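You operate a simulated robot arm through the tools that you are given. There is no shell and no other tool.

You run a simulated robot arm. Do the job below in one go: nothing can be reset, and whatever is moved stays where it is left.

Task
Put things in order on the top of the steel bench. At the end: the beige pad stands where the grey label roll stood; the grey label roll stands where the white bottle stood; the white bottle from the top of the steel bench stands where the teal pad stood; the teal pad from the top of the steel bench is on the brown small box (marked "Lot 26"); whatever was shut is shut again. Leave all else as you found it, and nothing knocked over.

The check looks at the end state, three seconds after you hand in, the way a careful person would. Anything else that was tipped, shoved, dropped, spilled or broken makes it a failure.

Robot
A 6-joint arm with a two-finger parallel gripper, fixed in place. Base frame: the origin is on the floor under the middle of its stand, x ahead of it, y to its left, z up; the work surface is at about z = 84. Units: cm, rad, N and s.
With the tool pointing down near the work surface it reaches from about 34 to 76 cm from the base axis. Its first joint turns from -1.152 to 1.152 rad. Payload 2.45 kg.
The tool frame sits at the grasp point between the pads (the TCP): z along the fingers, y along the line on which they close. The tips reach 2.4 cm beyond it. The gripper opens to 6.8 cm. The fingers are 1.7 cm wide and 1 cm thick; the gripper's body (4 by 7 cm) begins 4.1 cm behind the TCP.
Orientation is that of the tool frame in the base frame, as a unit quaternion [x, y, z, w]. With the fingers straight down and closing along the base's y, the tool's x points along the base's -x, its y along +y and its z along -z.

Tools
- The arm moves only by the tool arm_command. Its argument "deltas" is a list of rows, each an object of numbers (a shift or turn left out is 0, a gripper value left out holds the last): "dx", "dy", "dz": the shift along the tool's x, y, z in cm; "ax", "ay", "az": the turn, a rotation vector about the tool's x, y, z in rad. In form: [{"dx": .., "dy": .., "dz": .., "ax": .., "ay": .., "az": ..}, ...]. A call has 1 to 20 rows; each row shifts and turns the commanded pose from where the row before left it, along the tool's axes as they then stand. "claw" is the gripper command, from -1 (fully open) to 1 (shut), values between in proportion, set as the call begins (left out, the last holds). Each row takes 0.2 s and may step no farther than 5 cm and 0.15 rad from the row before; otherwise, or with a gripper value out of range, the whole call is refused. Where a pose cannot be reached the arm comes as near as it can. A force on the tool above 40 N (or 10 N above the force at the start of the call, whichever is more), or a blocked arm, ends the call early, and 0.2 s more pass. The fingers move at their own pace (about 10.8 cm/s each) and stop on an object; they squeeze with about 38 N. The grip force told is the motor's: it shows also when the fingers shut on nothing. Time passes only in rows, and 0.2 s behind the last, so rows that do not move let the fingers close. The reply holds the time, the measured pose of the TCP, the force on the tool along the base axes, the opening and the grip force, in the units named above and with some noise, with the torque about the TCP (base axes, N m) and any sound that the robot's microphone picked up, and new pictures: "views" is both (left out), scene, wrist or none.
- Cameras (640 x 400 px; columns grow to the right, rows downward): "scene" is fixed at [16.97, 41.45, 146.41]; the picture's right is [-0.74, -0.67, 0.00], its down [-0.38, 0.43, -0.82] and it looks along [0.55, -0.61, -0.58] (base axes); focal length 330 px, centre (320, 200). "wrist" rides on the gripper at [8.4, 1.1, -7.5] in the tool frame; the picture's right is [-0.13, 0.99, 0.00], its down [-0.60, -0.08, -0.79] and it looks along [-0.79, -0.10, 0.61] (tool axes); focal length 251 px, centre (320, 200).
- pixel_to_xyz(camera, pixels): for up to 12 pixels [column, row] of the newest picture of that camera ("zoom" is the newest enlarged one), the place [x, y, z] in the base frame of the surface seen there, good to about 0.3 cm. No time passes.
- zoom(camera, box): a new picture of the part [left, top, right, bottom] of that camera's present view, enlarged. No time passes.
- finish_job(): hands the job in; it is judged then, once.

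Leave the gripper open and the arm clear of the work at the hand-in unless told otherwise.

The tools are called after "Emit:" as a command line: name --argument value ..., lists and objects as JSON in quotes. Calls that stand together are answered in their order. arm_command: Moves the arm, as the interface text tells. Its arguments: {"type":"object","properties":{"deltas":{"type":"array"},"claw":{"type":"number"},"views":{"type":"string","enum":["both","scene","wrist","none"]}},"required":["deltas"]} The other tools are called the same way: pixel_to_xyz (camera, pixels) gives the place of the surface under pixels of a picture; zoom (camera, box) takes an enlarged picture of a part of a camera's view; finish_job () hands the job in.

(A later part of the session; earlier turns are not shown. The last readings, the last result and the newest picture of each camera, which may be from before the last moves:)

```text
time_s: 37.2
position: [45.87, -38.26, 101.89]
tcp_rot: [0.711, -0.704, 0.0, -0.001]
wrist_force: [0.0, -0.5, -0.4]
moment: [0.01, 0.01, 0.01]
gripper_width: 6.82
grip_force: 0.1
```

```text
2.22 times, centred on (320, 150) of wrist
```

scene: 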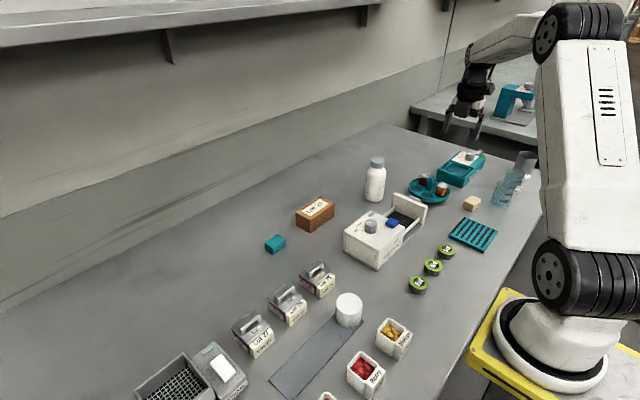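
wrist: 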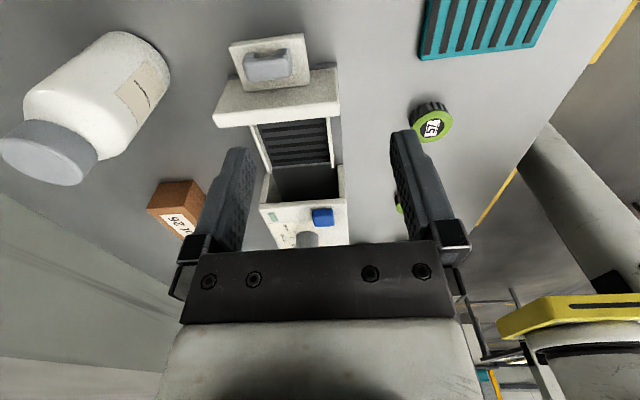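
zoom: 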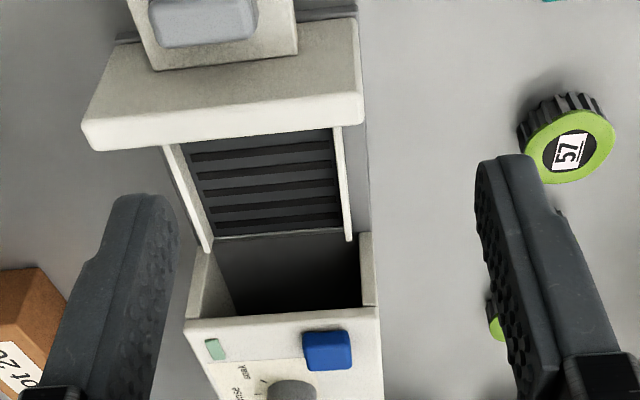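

The washer chamber looks empty. Now I go up and over to the shaker to look into its white drawer from above.

Emit:
arm_command --deltas '[{"dz": -4}, {"dz": -4}, {"dz": -3}, {"az": 0.148}, {"az": 0.148}, {"az": 0.148}, {"az": 0.148}, {"az": 0.148}, {"az": 0.148}, {"az": 0.148}, {"az": 0.148}, {"az": 0.148}, {"az": 0.148}, {"az": 0.1}, {}]' --views "none"

Emit:
arm_command --deltas '[{"dy": 4.8}, {"dy": 4.8}, {"dy": 4.8}, {"dy": 4.8}, {"dy": 4.8}, {"dy": 4.8}, {"dy": 4.8}, {"dy": 4.8}, {"dy": 4.8}, {"dy": 4.8}, {"dy": 4.8}, {"dy": 4.8}, {"dy": 4.8}, {"dy": 4.8, "dx": 1}, {"dy": 4.5, "dx": 2}, {"dx": 4}, {"dx": 4}, {}]' --views "wrist"

Emit:
zoom --camera "wrist" --box '[240, 60, 420, 220]'

```text
time_s: 40.4
position: [45.78, -38.31, 113.04]
tcp_rot: [0.0, 1.0, 0.0, 0.001]
wrist_force: [-1.2, 0.0, 0.1]
moment: [0.01, 0.02, 0.03]
gripper_width: 6.82
grip_force: 0.1
```

```text
time_s: 44.2
position: [34.49, 33.26, 112.95]
tcp_rot: [-0.001, 1.0, 0.0, 0.001]
wrist_force: [-0.3, -1.5, 0.5]
moment: [0.02, 0.0, -0.01]
gripper_width: 6.8
grip_force: 0.1
```

wrist: 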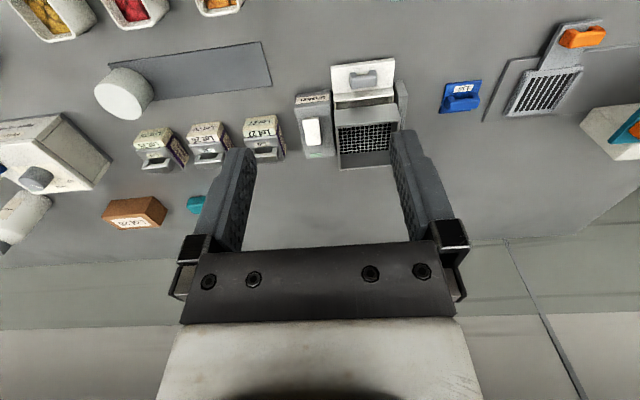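

```text
2.50 times, centred on (330, 140) of wrist
```

zoom: 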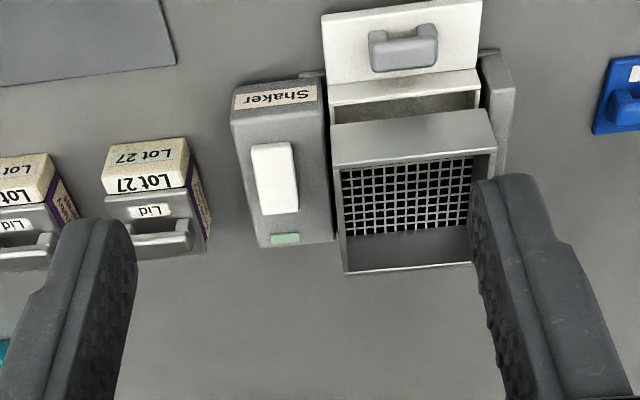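

The shaker's white drawer sits under the sieve basket with a gap in front. I'll move forward to look straight down into that gap.

Emit:
arm_command --deltas '[{"dx": -4}, {"dx": -3.5}, {}]' --views "wrist"

Emit:
zoom --camera "wrist" --box '[280, 0, 460, 120]'

```text
time_s: 45.0
position: [42.18, 33.29, 112.92]
tcp_rot: [-0.001, 1.0, 0.0, 0.001]
wrist_force: [0.5, 1.2, -0.3]
moment: [-0.03, 0.0, 0.02]
gripper_width: 6.79
grip_force: 0.1
```

wrist: 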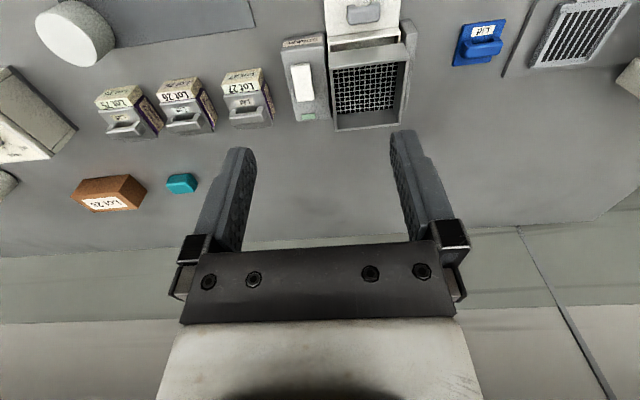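

```text
3.33 times, centred on (370, 60) of wrist
```

zoom: 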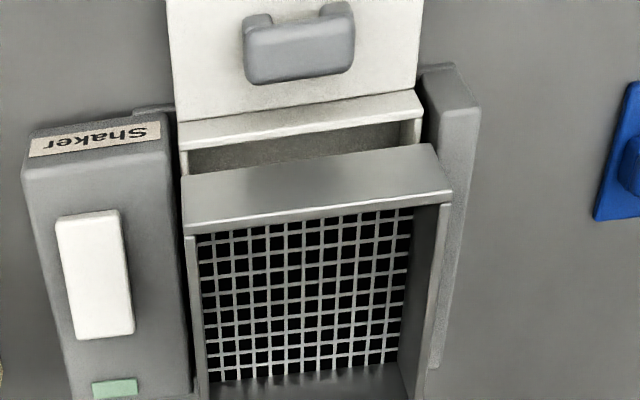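

The sieve area shows nothing grey and round. I'll check the strip and cylinder geometry with a fresh scene zoom.

Emit:
zoom --camera "scene" --box '[240, 280, 400, 400]'

Emit:
zoom --camera "wrist" --box '[0, 0, 280, 120]'

```text
3.33 times, centred on (320, 340) of scene
```

zoom: 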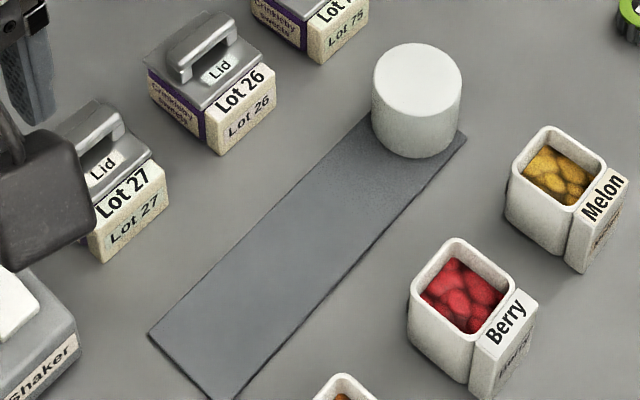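

```text
2.29 times, centred on (140, 60) of wrist
```

zoom: 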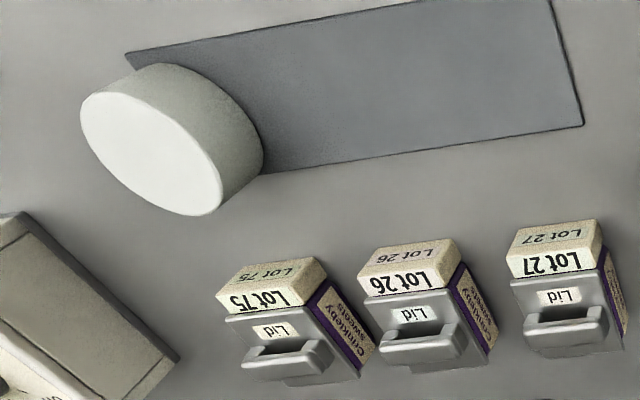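

I read the strip's corners and cylinder points in this newest wrist zoom.

Emit:
pixel_to_xyz --camera "zoom" --pixels '[[132, 58], [578, 122], [548, 5], [268, 170], [150, 140], [150, 65], [85, 120], [220, 180], [200, 100], [190, 215], [255, 150], [245, 100]]'

```text
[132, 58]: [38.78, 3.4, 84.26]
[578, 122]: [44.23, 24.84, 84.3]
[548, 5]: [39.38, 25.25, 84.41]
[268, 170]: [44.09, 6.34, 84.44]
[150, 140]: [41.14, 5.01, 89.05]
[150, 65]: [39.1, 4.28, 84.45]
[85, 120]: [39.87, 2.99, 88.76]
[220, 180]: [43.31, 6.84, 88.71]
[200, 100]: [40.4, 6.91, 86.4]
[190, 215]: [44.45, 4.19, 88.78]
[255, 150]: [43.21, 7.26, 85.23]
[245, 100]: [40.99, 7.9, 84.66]
```

The strip spans x 38.8–44.4, y 2.5–25.2; the cylinder (centre about (41.9, 4.55), top z 89) stands on its end. I'll test whether the cylinder is a cover: position above it, check alignment, then lift it gently straight up.

Emit:
arm_command --deltas '[{"dy": -4.8}, {"dy": -4.8}, {"dy": -4.8}, {"dy": -4.8}, {"dy": -4.8}, {"dy": -4.74, "dx": 0.28}, {"dz": 4}, {"dz": 4}, {"dz": 4}, {"dz": 4}, {}]' --views "both"

```text
time_s: 47.4
position: [42.07, 4.63, 96.96]
tcp_rot: [-0.001, 1.0, 0.0, 0.001]
wrist_force: [0.3, 0.2, 0.7]
moment: [-0.03, -0.02, -0.01]
gripper_width: 6.82
grip_force: 0.0
```

scene: 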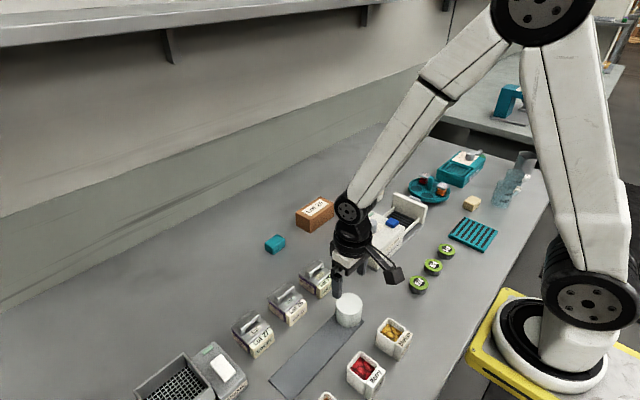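
wrist: 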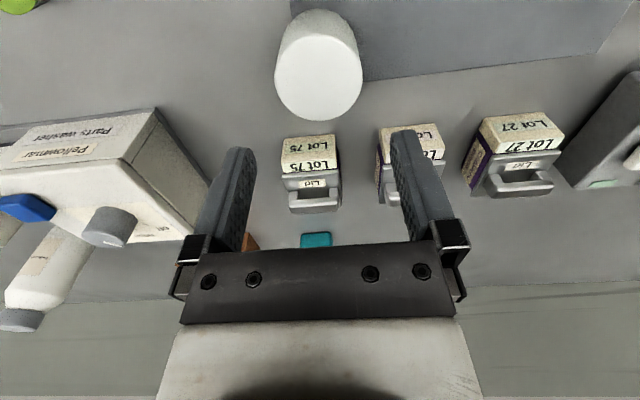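

The cylinder is centred between the fingers (column ≈ 319). I descend to z ≈ 87.4.

Emit:
arm_command --deltas '[{"dz": 3}, {"dz": 3}, {"dz": 2}, {"dz": 1.6, "dx": 0.1}, {}]' --views "wrist"

```text
time_s: 48.6
position: [41.96, 4.74, 87.21]
tcp_rot: [-0.001, 1.0, 0.0, 0.001]
wrist_force: [-0.6, -0.1, 0.7]
moment: [0.0, -0.02, 0.01]
gripper_width: 6.81
grip_force: 0.1
```

wrist: 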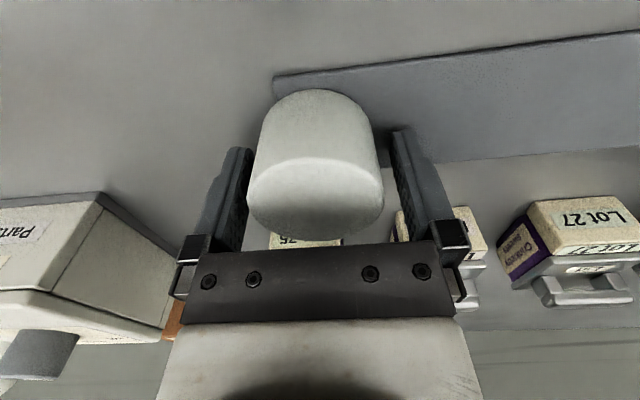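

The cylinder is nicely between the fingers. I close the gripper and wait.

Emit:
arm_command --deltas '[{}, {}, {}]' --claw 1 --views "wrist"

```text
time_s: 49.4
position: [41.84, 4.71, 87.34]
tcp_rot: [-0.001, 1.0, 0.0, 0.0]
wrist_force: [0.4, -0.7, -0.2]
moment: [0.02, 0.01, 0.01]
gripper_width: 5.49
grip_force: 38.4
```

wrist: 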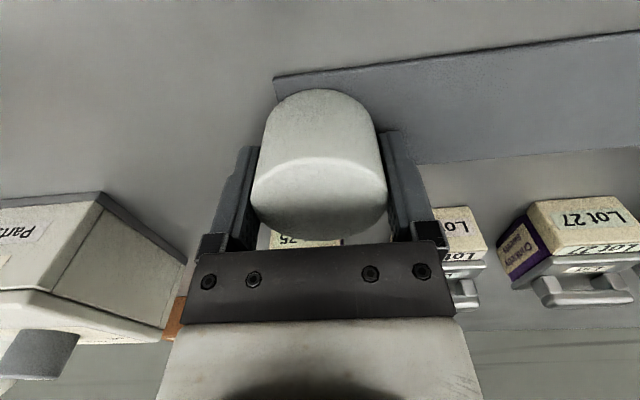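

Gripped at 5.49 cm width, 38 N. I lift gently by about 1 cm, reading the weight and watching whether the strip comes along.

Emit:
arm_command --deltas '[{"dz": -0.4}, {"dz": -0.4}, {"dz": -0.4}, {}]' --views "both"

```text
time_s: 50.4
position: [41.82, 4.68, 88.52]
tcp_rot: [-0.001, 1.0, 0.0, -0.001]
wrist_force: [0.2, 0.6, 0.0]
moment: [0.0, 0.0, -0.02]
gripper_width: 5.46
grip_force: 37.9
```

scene: 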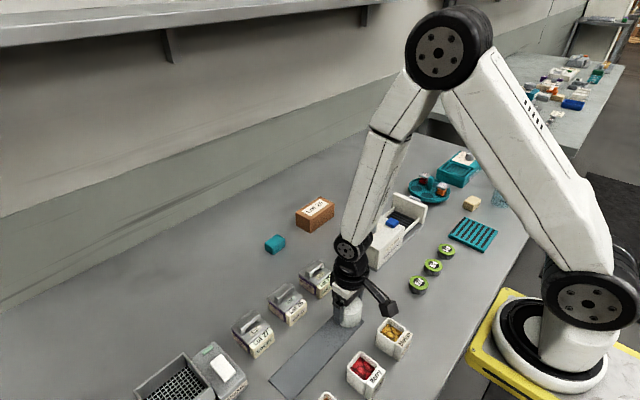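
wrist: 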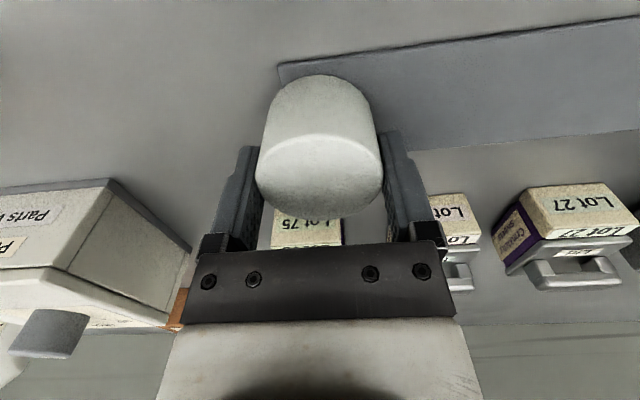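

The cylinder seems to have stayed down while the gripper rose (its image moved up in the wrist view). I'll check its height.

Emit:
pixel_to_xyz --camera "wrist" --pixels '[[318, 180], [318, 150], [318, 120], [318, 100], [318, 205], [300, 70], [330, 76], [345, 82], [280, 180], [365, 180], [450, 110], [290, 235]]'

Emit:
zoom --camera "wrist" --box '[230, 50, 410, 240]'

Emit:
zoom --camera "scene" --box '[310, 260, 410, 340]'

```text
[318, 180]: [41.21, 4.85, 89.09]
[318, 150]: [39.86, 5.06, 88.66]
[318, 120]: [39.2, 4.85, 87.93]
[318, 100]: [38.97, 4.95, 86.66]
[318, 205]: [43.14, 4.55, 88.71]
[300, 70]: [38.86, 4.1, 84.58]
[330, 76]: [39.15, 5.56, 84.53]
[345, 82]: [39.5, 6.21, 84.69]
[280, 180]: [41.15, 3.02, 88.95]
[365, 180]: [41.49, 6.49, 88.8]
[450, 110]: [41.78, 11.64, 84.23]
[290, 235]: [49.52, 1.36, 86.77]
```

```text
2.11 times, centred on (320, 145) of wrist
```

zoom: 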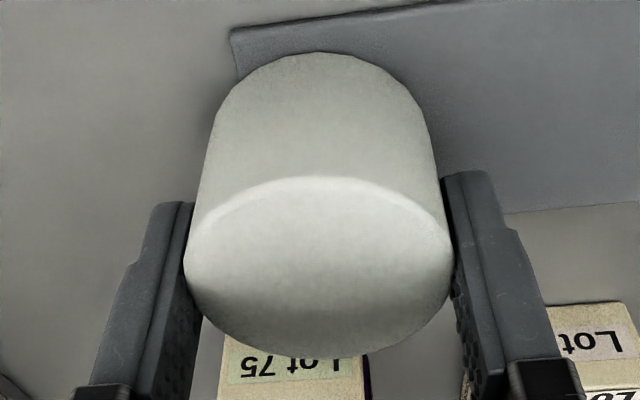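

```text
5.00 times, centred on (360, 300) of scene
```

zoom: 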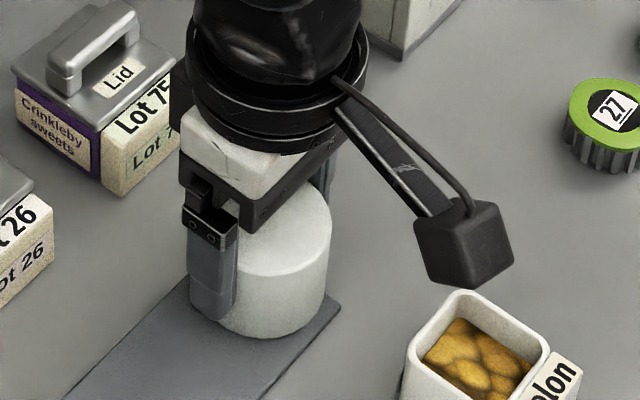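

The cylinder did not lift; it is fixed to the strip/bench, so it isn't the roll. I release it and raise the arm.

Emit:
arm_command --deltas '[{}, {}, {}, {"dz": -2}, {"dz": -4}, {"dz": -4}, {"dz": -4}, {}]' --claw -1 --views "both"

Emit:
zoom --camera "scene" --box '[310, 260, 410, 340]'

```text
time_s: 52.2
position: [41.82, 4.63, 102.41]
tcp_rot: [0.0, 1.0, -0.001, 0.001]
wrist_force: [0.2, -0.9, -0.4]
moment: [0.02, 0.02, -0.01]
gripper_width: 6.84
grip_force: 0.0
```

scene: 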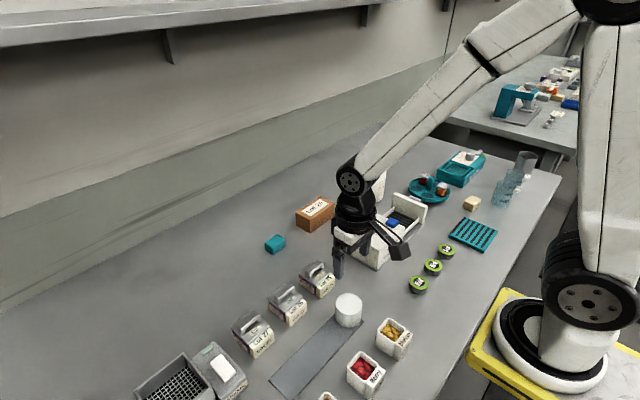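
wrist: 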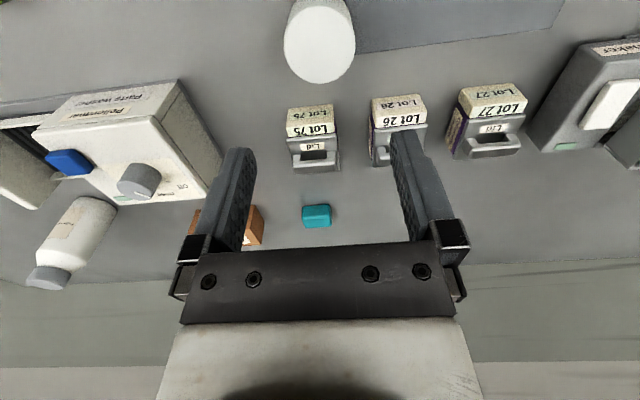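

```text
5.00 times, centred on (360, 300) of scene
```

zoom: 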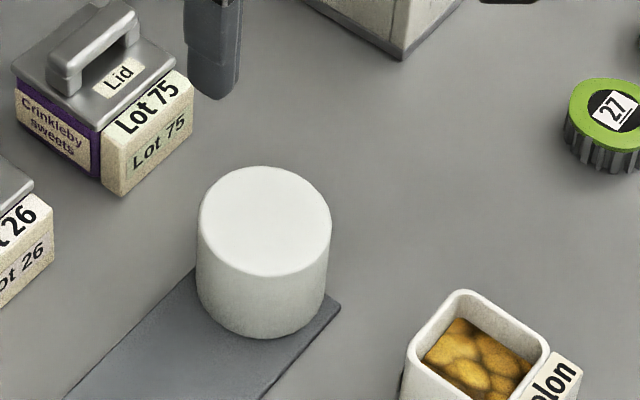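

The cylinder is unchanged. Now I take a low-angle look into the shaker drawer from its front.

Emit:
arm_command --deltas '[{"dz": -2, "dy": 4}, {"dz": -2, "dy": 4}, {"dy": 4.5, "dx": 1.5}, {"dy": 4.5, "dx": 1.5}, {"dy": 4.5, "dx": 1.5}, {"dy": 4.5, "dx": 1.5}, {"dy": 3.5, "dx": 3}, {"dx": 2, "dz": 4}, {"dz": 4}, {"dz": 3}, {}]' --views "wrist"

Emit:
zoom --camera "wrist" --box '[240, 60, 440, 240]'

```text
time_s: 54.6
position: [30.82, 34.19, 95.38]
tcp_rot: [-0.001, 1.0, 0.0, 0.001]
wrist_force: [0.3, 0.3, -0.2]
moment: [0.0, 0.01, -0.01]
gripper_width: 6.78
grip_force: 0.1
```

wrist: 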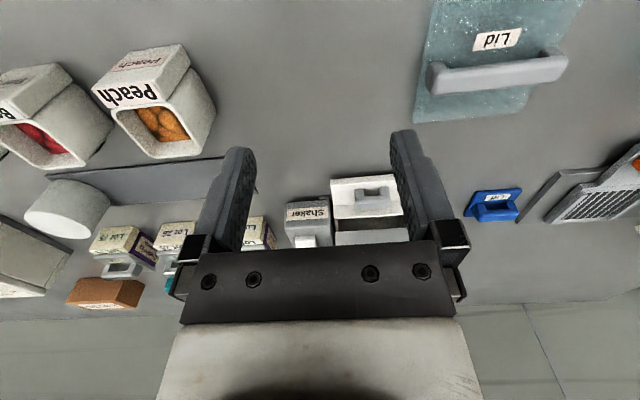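

```text
2.22 times, centred on (340, 150) of wrist
```

zoom: 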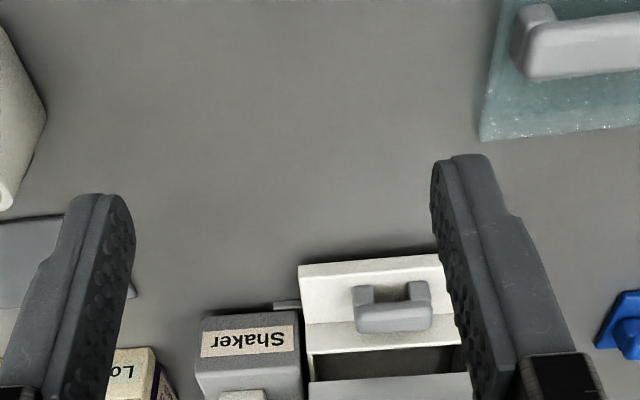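

The gripper body blocks the lower part. I turn the camera sideways so the drawer appears at the image's right side, unobstructed.

Emit:
arm_command --deltas '[{"az": 0.15}, {"az": 0.15}, {"az": 0.15}, {"az": 0.15}, {"az": 0.1}, {}]' --views "wrist"

Emit:
zoom --camera "wrist" --box '[440, 120, 640, 320]'

```text
time_s: 56.0
position: [30.92, 34.02, 95.58]
tcp_rot: [0.342, 0.94, 0.0, 0.0]
wrist_force: [0.4, -1.0, 0.2]
moment: [0.01, 0.02, -0.01]
gripper_width: 6.82
grip_force: 0.1
```

wrist: 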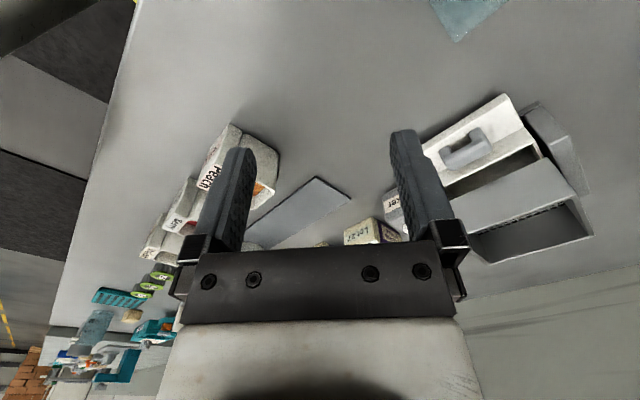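

```text
2.00 times, centred on (540, 220) of wrist
```

zoom: 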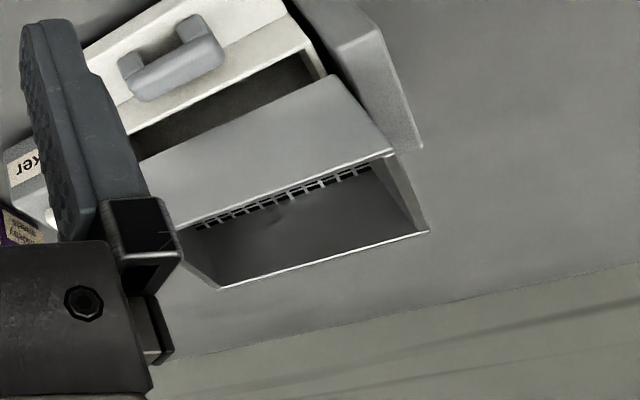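

Emit:
zoom --camera "wrist" --box '[440, 130, 560, 210]'

Emit:
pixel_to_xyz --camera "wrist" --pixels '[[465, 150], [510, 110], [500, 180], [520, 172], [535, 150], [520, 195], [570, 165], [580, 235], [480, 255], [530, 215], [575, 165], [490, 138]]'

```text
5.00 times, centred on (500, 170) of wrist
```

zoom: 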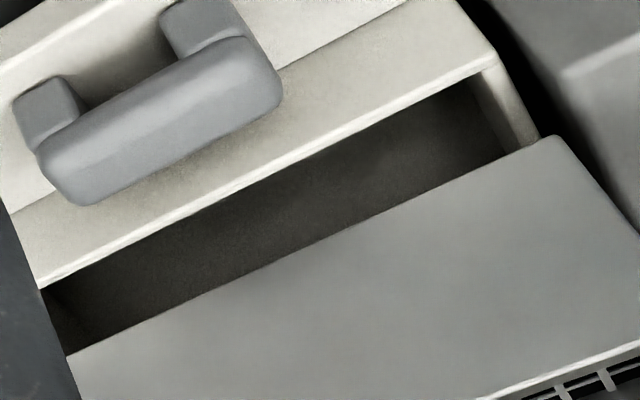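

```text
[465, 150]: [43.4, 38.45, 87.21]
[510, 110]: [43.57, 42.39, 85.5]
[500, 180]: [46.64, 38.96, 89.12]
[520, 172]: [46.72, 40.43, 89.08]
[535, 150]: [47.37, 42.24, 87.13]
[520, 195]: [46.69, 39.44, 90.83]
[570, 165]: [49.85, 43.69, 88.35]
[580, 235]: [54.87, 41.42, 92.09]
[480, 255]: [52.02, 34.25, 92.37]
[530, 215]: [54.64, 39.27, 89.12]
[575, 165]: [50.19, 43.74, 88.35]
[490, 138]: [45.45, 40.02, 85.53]
```

The drawer under the sieve is shallow (floor z≈85.5) and empty where visible. The only shut containers in reach are the three lidded Lot boxes. I raise the arm, turn it back and get clear views of the lids to measure their handles.

Emit:
arm_command --deltas '[{"dz": -4}, {"dz": -4}, {"dz": -4}, {"az": -0.15}, {"az": -0.15}, {"az": -0.15}, {"az": -0.15}, {"az": -0.1}, {"dx": -3, "dy": -3.9}, {"dx": -3, "dy": -3.9}, {"dx": -3, "dy": -3.9}, {"dy": -4.8}, {"dy": -4.8}, {"dy": -4.8}, {"dy": -4.8}, {"dy": -4.8}, {"dy": -4.8}, {"dy": -3}, {}]' --views "both"

Emit:
zoom --camera "scene" --box '[290, 250, 350, 300]'

Emit:
pixel_to_xyz --camera "zoom" --pixels '[[250, 200], [300, 120], [200, 200], [330, 90], [230, 180], [280, 130], [350, 180], [180, 110], [390, 190], [110, 200], [250, 300], [420, 160]]'

```text
time_s: 60.0
position: [39.85, -9.44, 107.45]
tcp_rot: [-0.001, 1.0, 0.0, 0.001]
wrist_force: [0.1, 0.4, 0.7]
moment: [-0.01, 0.0, 0.03]
gripper_width: 6.79
grip_force: 0.1
```

scene: 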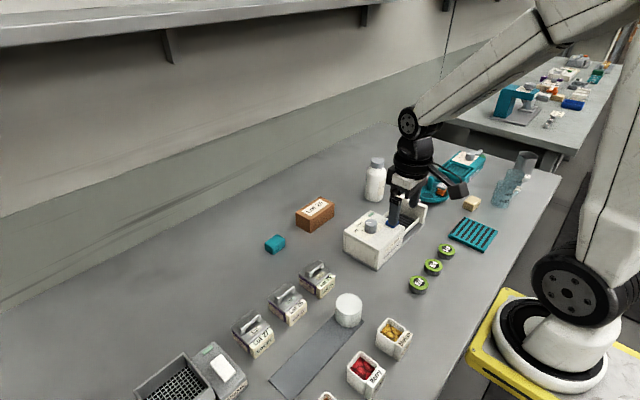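
wrist: 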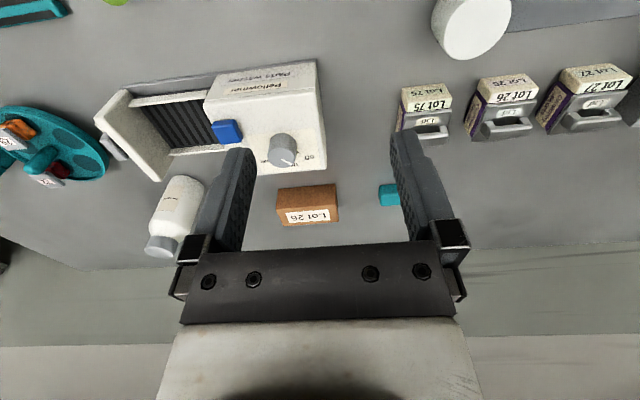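

```text
8.00 times, centred on (320, 275) of scene
```

zoom: 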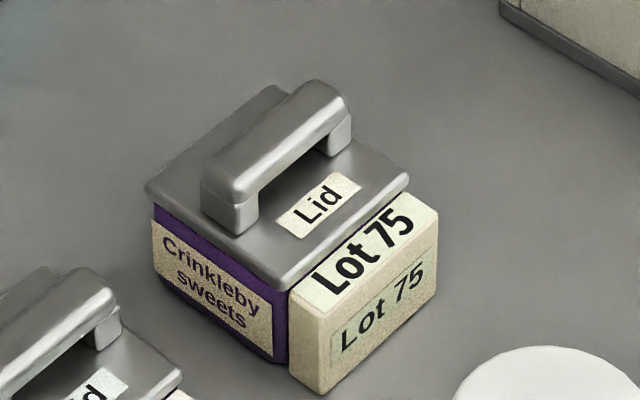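

```text
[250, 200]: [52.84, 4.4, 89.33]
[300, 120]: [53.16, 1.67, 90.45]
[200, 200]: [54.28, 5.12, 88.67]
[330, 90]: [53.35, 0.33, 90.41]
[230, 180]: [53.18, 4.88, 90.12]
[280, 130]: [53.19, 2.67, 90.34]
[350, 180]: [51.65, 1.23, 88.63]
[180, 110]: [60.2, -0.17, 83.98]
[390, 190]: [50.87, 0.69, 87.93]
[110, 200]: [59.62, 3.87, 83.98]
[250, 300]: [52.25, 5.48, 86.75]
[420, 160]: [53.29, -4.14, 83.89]
```

The Lot 75 lid's handle bar runs along y (y 0.3–5), centred at x≈53.2, top z≈90.4, lid top z≈88.6. I go above it and turn the gripper so the fingers close along x.

Emit:
arm_command --deltas '[{"dx": -3.4, "dy": 3}, {"dx": -3.4, "dy": 3}, {"dx": -3.4, "dy": 3}, {"dx": -3.15, "dy": 3.04}, {"az": -0.145}, {"az": -0.145}, {"az": -0.145}, {"az": -0.145}, {"az": -0.145}, {"az": -0.145}, {"az": -0.145}, {"az": -0.145}, {"az": -0.145}, {"az": -0.145}, {"az": -0.121}, {"dz": 4}, {"dz": 4}, {}]' --views "both"

```text
time_s: 63.8
position: [53.27, 2.64, 99.41]
tcp_rot: [0.708, -0.706, 0.001, 0.0]
wrist_force: [-1.0, 0.4, 0.0]
moment: [0.0, 0.01, 0.02]
gripper_width: 6.78
grip_force: 0.0
```

scene: 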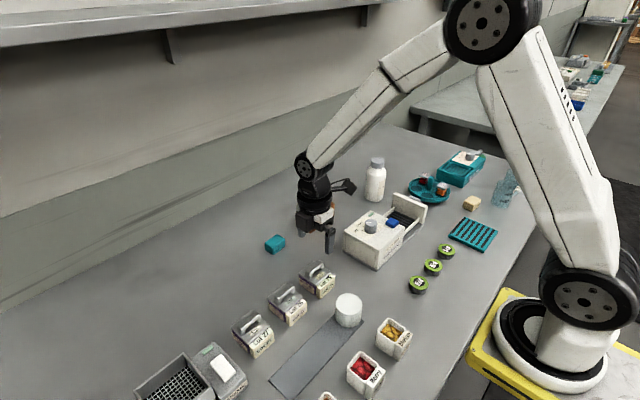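
wrist: 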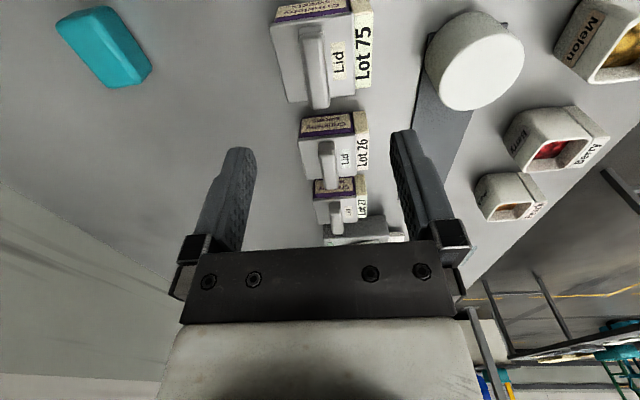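

The handle shows at column ≈ 315, between the fingers. I check its exact position before descending.

Emit:
pixel_to_xyz --camera "wrist" --pixels '[[313, 40], [316, 70], [320, 95], [303, 60], [326, 60], [320, 104], [308, 28], [340, 80], [290, 80]]'

```text
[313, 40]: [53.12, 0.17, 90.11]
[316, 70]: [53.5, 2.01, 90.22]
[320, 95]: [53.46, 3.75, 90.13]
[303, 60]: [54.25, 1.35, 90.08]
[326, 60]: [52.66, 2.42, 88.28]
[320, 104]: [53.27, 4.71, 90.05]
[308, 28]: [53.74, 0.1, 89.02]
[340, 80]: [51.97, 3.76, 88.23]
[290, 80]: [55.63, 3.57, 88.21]
```

Handle: x ≈ 53.4, y 0–4.8, top z 90.2, lid top z 88.3. I descend to TCP z ≈ 91.0 and close on the bar.

Emit:
arm_command --deltas '[{"dz": 3, "dy": -0.13, "dx": 0.14}, {"dz": 3}, {"dz": 1.4}, {"dz": 0.9}, {}]' --views "wrist"

Emit:
arm_command --deltas '[{}, {}, {}]' --claw 1 --views "both"

```text
time_s: 65.0
position: [53.34, 2.56, 91.44]
tcp_rot: [0.708, -0.707, 0.001, -0.001]
wrist_force: [0.5, 0.6, -0.2]
moment: [0.0, 0.01, -0.04]
gripper_width: 6.8
grip_force: 0.0
```

wrist: 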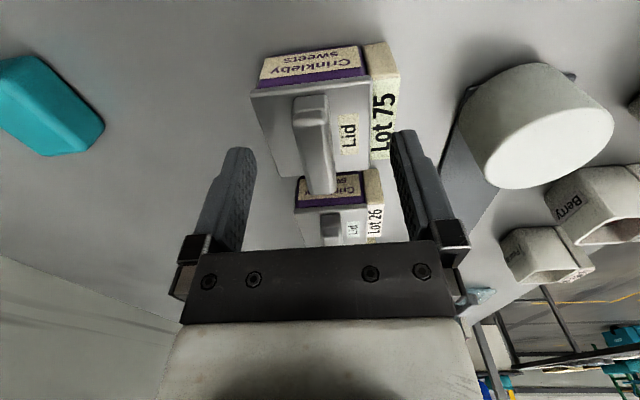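

```text
time_s: 65.8
position: [53.33, 2.53, 91.29]
tcp_rot: [0.707, -0.707, 0.001, -0.001]
wrist_force: [-0.1, -0.7, -0.3]
moment: [0.0, 0.01, 0.03]
gripper_width: 1.48
grip_force: 33.9
```

scene: 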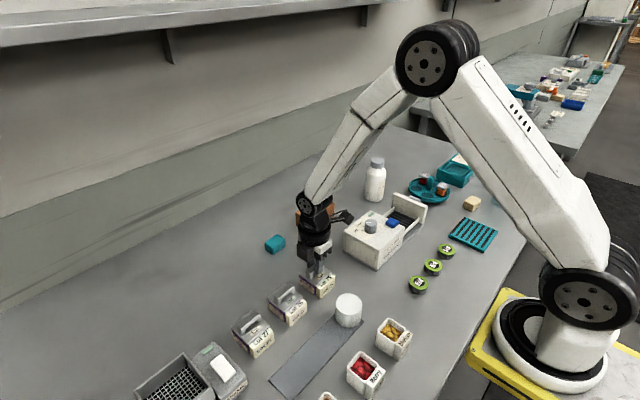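
wrist: 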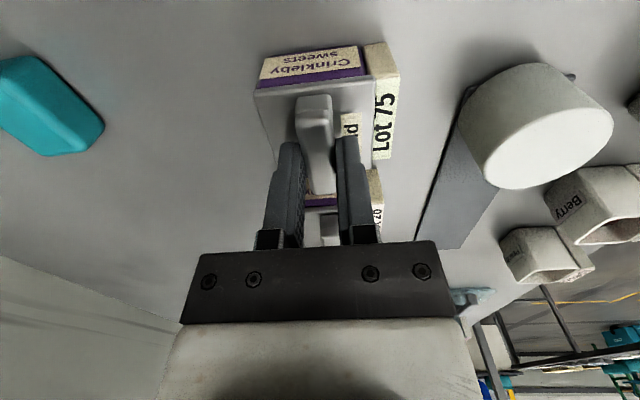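

Gripped the bar at 1.48 cm. I lift slowly 1.5 cm and watch whether only the lid comes up.

Emit:
arm_command --deltas '[{"dz": -0.5}, {"dz": -0.5}, {"dz": -0.5}, {}]' --views "both"

Emit:
zoom --camera "scene" --box '[280, 230, 360, 310]'

```text
time_s: 66.8
position: [53.32, 2.39, 92.65]
tcp_rot: [0.707, -0.707, 0.0, 0.0]
wrist_force: [-0.5, 0.6, -0.6]
moment: [0.03, -0.02, -0.02]
gripper_width: 1.47
grip_force: 34.0
```

scene: 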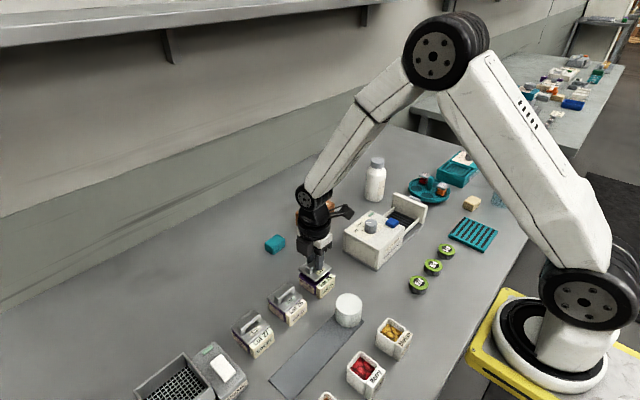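
wrist: 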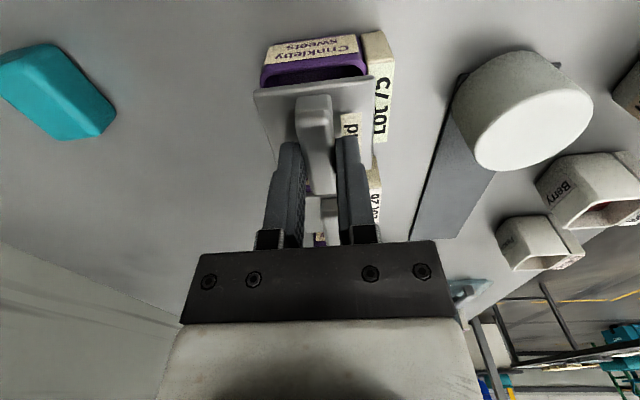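

```text
5.00 times, centred on (320, 270) of scene
```

zoom: 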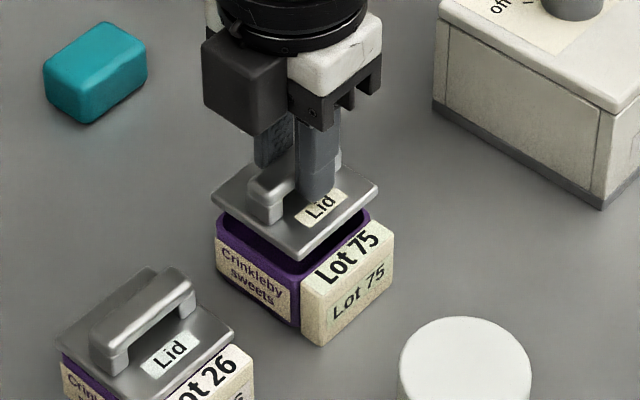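

The lid comes up alone; the box is an open purple tin below. I lift 6 cm more and look inside with the scene camera.

Emit:
arm_command --deltas '[{"dz": -2}, {"dz": -2}, {"dz": -2}, {}]' --views "wrist"

Emit:
zoom --camera "scene" --box '[290, 240, 350, 300]'

```text
time_s: 67.8
position: [53.42, 2.58, 98.81]
tcp_rot: [0.708, -0.707, 0.0, 0.0]
wrist_force: [-0.1, -0.2, -0.1]
moment: [-0.03, 0.02, 0.03]
gripper_width: 1.47
grip_force: 34.8
```

wrist: 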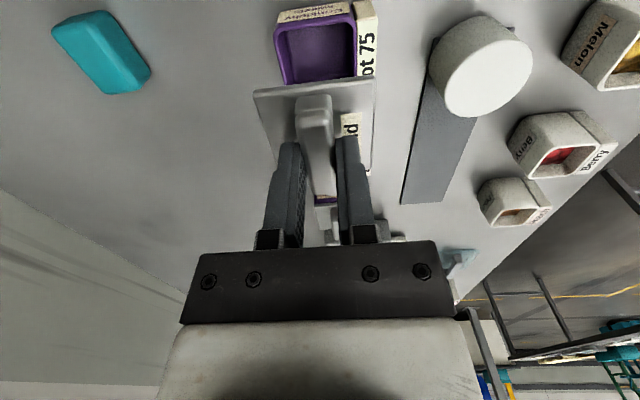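

```text
6.67 times, centred on (320, 270) of scene
```

zoom: 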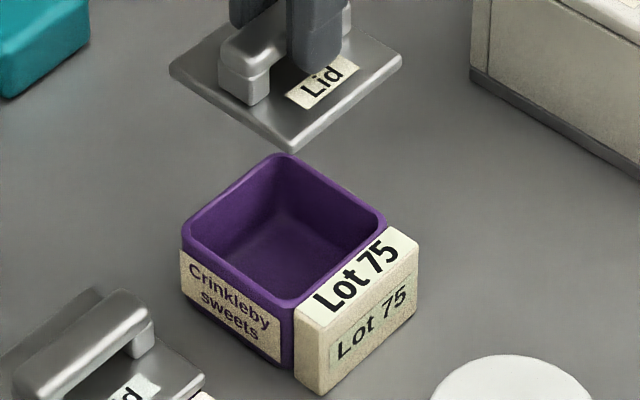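

Lot 75's box is empty. I put the lid back straight down to the same height and release.

Emit:
arm_command --deltas '[{"dz": 2}, {"dz": 2}, {"dz": 2}, {"dz": 0.8}, {"dz": 0.4}, {"dz": 0.3}, {}]' --views "scene"

Emit:
zoom --camera "scene" --box '[280, 240, 360, 310]'

```text
time_s: 69.4
position: [53.33, 2.62, 91.25]
tcp_rot: [0.708, -0.706, 0.0, -0.001]
wrist_force: [0.2, 0.2, 2.8]
moment: [0.0, 0.08, -0.01]
gripper_width: 1.47
grip_force: 34.5
```

scene: 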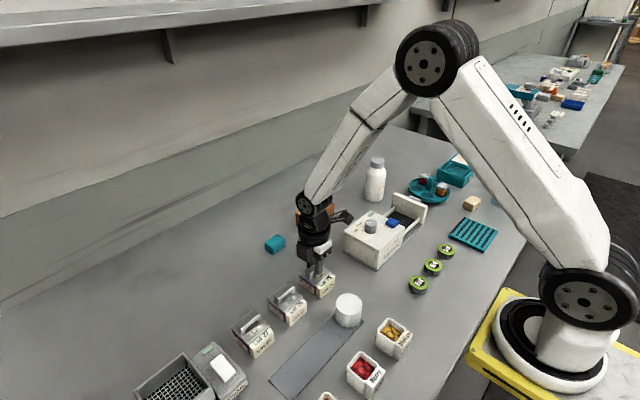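

```text
5.71 times, centred on (320, 275) of scene
```

zoom: 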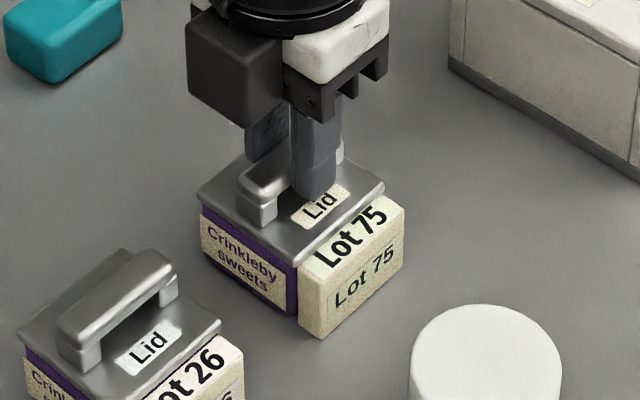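

The lid is seated (2.8 N contact). I open the gripper, rise, and check it.

Emit:
arm_command --deltas '[{}, {}, {"dz": -1}, {"dz": -3}, {"dz": -4}, {}]' --claw -1 --views "both"

Emit:
zoom --camera "scene" --box '[290, 250, 350, 300]'

```text
time_s: 70.8
position: [53.37, 2.45, 99.37]
tcp_rot: [0.708, -0.707, 0.0, 0.0]
wrist_force: [-0.2, -0.3, 0.6]
moment: [0.01, -0.02, -0.01]
gripper_width: 6.8
grip_force: 0.1
```

scene: 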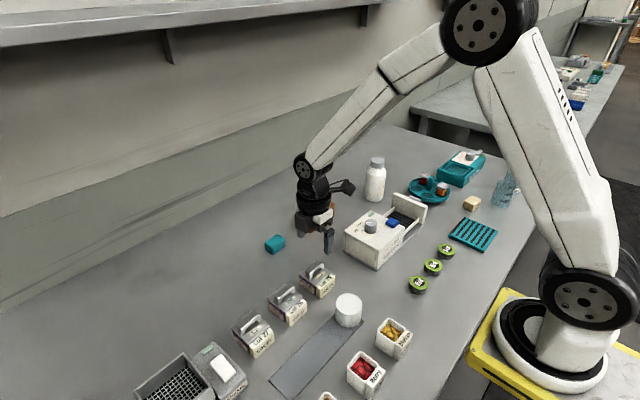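
wrist: 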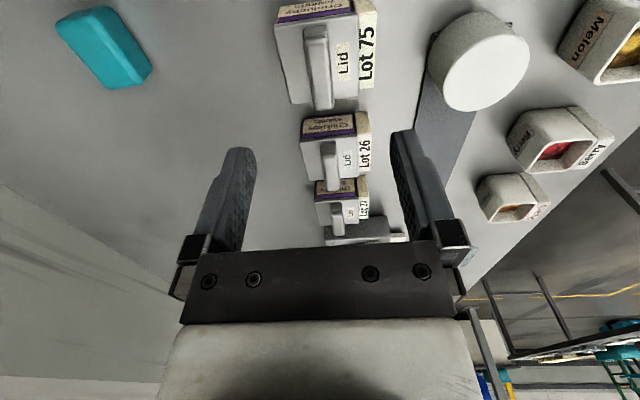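

```text
8.00 times, centred on (320, 275) of scene
```

zoom: 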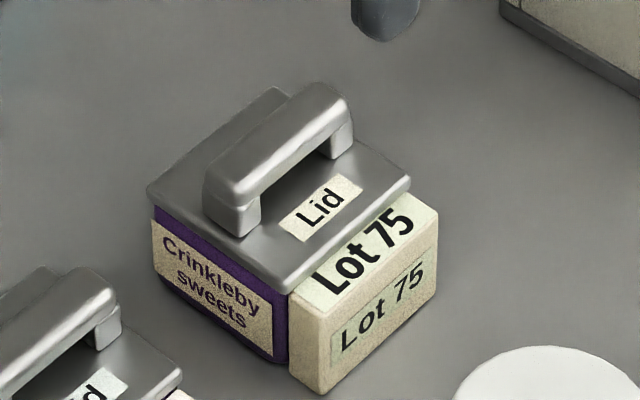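

The lid is back within a millimetre. Next I check Lot 26: I read the handle positions of Lot 26 and Lot 27.

Emit:
zoom --camera "wrist" --box '[270, 100, 410, 250]'

Emit:
pixel_to_xyz --camera "wrist" --pixels '[[328, 145], [332, 160], [334, 175], [336, 188], [316, 60], [318, 90], [337, 210], [340, 225], [345, 170], [312, 170]]'

```text
2.67 times, centred on (340, 175) of wrist
```

zoom: 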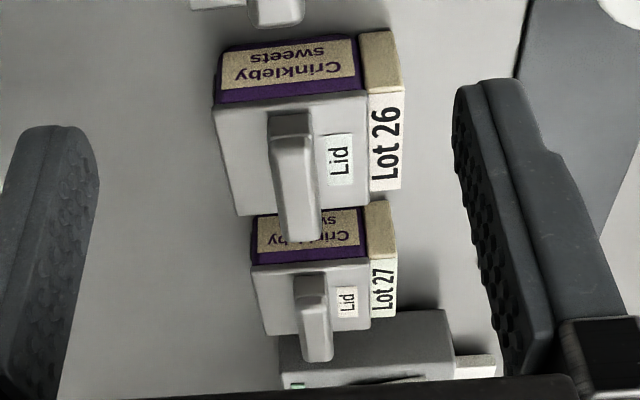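

```text
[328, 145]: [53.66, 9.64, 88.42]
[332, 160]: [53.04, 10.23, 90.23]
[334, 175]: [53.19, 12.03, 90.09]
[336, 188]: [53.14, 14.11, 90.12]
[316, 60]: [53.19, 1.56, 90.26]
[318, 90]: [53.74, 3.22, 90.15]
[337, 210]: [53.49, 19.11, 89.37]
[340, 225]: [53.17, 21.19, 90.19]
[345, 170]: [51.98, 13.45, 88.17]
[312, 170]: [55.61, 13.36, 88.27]
```

Lot 26's handle is centred around (53.2, 12.0). I move over and descend on it.

Emit:
arm_command --deltas '[{"dx": -4.75}, {"dx": -4.75, "dy": 0.1}, {"dz": 2}, {}]' --views "wrist"

Emit:
pixel_to_xyz --camera "wrist" --pixels '[[313, 60], [316, 80], [320, 100], [303, 80], [328, 80], [320, 115], [308, 40]]'

```text
time_s: 71.8
position: [53.42, 11.95, 97.34]
tcp_rot: [0.708, -0.706, 0.0, 0.0]
wrist_force: [0.1, 1.1, -0.3]
moment: [-0.02, -0.01, -0.01]
gripper_width: 6.8
grip_force: 0.1
```

wrist: 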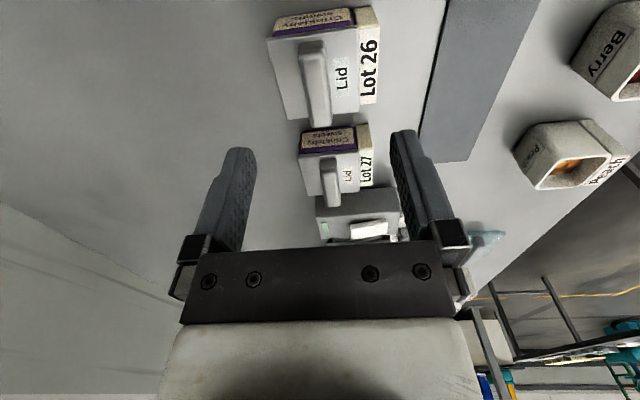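

```text
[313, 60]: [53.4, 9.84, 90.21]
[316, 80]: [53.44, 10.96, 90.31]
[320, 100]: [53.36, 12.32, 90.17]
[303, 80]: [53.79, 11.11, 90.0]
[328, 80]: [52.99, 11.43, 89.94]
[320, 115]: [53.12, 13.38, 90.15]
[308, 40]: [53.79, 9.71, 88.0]
```

Aligned. I descend to z ≈ 91.1, grip the bar and lift the lid 7.5 cm.

Emit:
arm_command --deltas '[{"dz": 3}, {"dz": 2.2}, {"dz": 1}, {}]' --views "none"

Emit:
arm_command --deltas '[{}, {}, {}, {"dz": -0.5}, {"dz": -0.5}, {"dz": -0.5}, {"dz": -2}, {"dz": -2}, {"dz": -2}, {}]' --claw 1 --views "both"

Emit:
zoom --camera "scene" --box '[250, 260, 320, 320]'

```text
time_s: 72.8
position: [53.19, 12.03, 91.03]
tcp_rot: [0.708, -0.706, 0.001, -0.001]
wrist_force: [0.2, 0.1, -0.9]
moment: [0.01, 0.0, 0.01]
gripper_width: 6.8
grip_force: 0.1
```

```text
time_s: 75.0
position: [53.18, 12.09, 98.59]
tcp_rot: [0.707, -0.707, 0.001, -0.001]
wrist_force: [-0.4, -0.3, -0.5]
moment: [0.01, 0.0, 0.02]
gripper_width: 1.47
grip_force: 33.9
```

scene: 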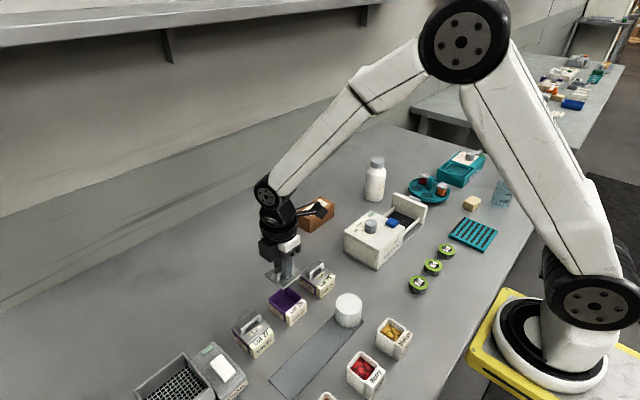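
wrist: 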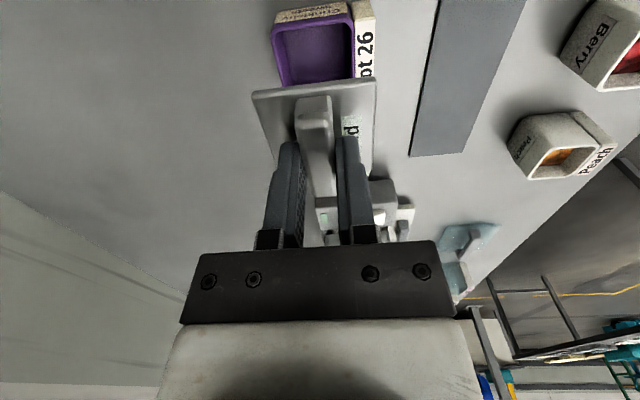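

```text
6.67 times, centred on (285, 290) of scene
```

zoom: 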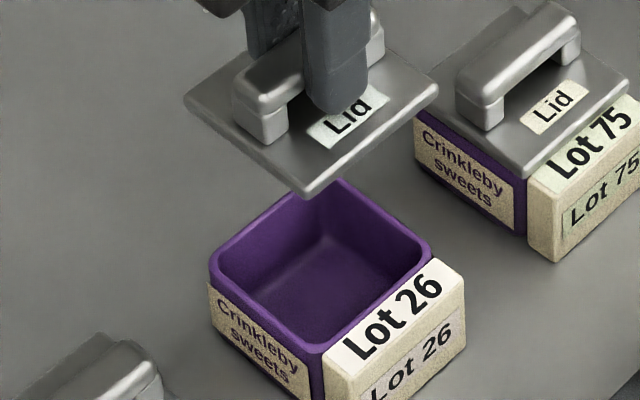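

Lot 26's tin is empty too. I put its lid back the same way, release and rise.

Emit:
arm_command --deltas '[{"dz": 2}, {"dz": 2}, {"dz": 2}, {"dz": 0.8}, {"dz": 0.4}, {"dz": 0.3}, {}]' --views "none"

Emit:
arm_command --deltas '[{}, {}, {"dz": -1}, {"dz": -3}, {"dz": -4}, {}]' --claw -1 --views "both"

Emit:
zoom --camera "scene" --box '[250, 260, 320, 320]'

```text
time_s: 76.6
position: [53.34, 12.07, 91.15]
tcp_rot: [0.707, -0.707, 0.0, -0.001]
wrist_force: [-1.7, -0.5, 6.4]
moment: [0.06, 0.02, -0.01]
gripper_width: 1.47
grip_force: 33.9
```

```text
time_s: 78.0
position: [53.26, 12.06, 99.15]
tcp_rot: [0.708, -0.706, -0.001, 0.0]
wrist_force: [-0.6, 0.4, -0.1]
moment: [0.01, -0.01, 0.02]
gripper_width: 6.81
grip_force: 0.0
```

scene: 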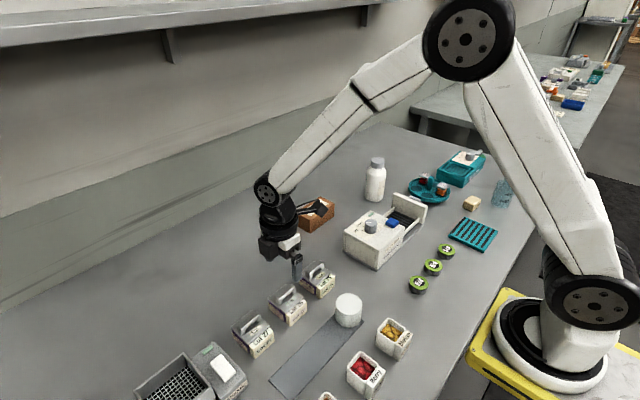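
wrist: 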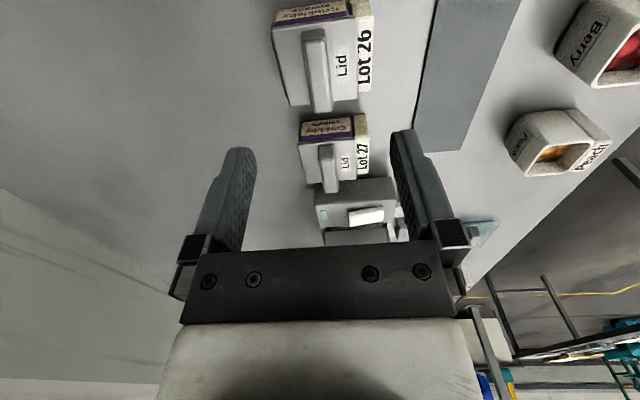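

```text
6.67 times, centred on (285, 290) of scene
```

zoom: 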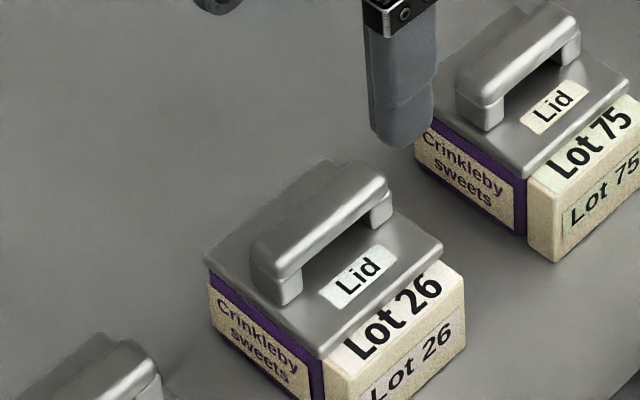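

Lot 26's lid is back on properly. Now Lot 27: I move +9.5 cm in y and check its handle.

Emit:
arm_command --deltas '[{"dx": -4.75}, {"dx": -4.6}, {"dz": 2}, {}]' --views "wrist"

Emit:
pixel_to_xyz --camera "wrist" --pixels '[[313, 60], [316, 80], [320, 100], [303, 80], [328, 80], [320, 115], [308, 40]]'

```text
time_s: 79.0
position: [53.33, 21.49, 97.08]
tcp_rot: [0.707, -0.707, 0.001, -0.001]
wrist_force: [0.2, -0.1, 0.2]
moment: [-0.01, 0.0, -0.02]
gripper_width: 6.81
grip_force: 0.1
```

wrist: 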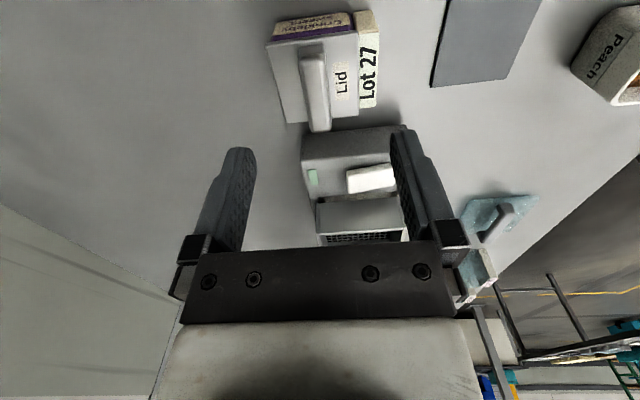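

```text
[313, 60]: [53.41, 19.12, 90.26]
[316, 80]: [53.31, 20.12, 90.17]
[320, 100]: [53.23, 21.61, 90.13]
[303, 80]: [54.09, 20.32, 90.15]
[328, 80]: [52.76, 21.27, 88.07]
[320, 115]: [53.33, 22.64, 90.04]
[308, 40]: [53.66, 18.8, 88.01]
```

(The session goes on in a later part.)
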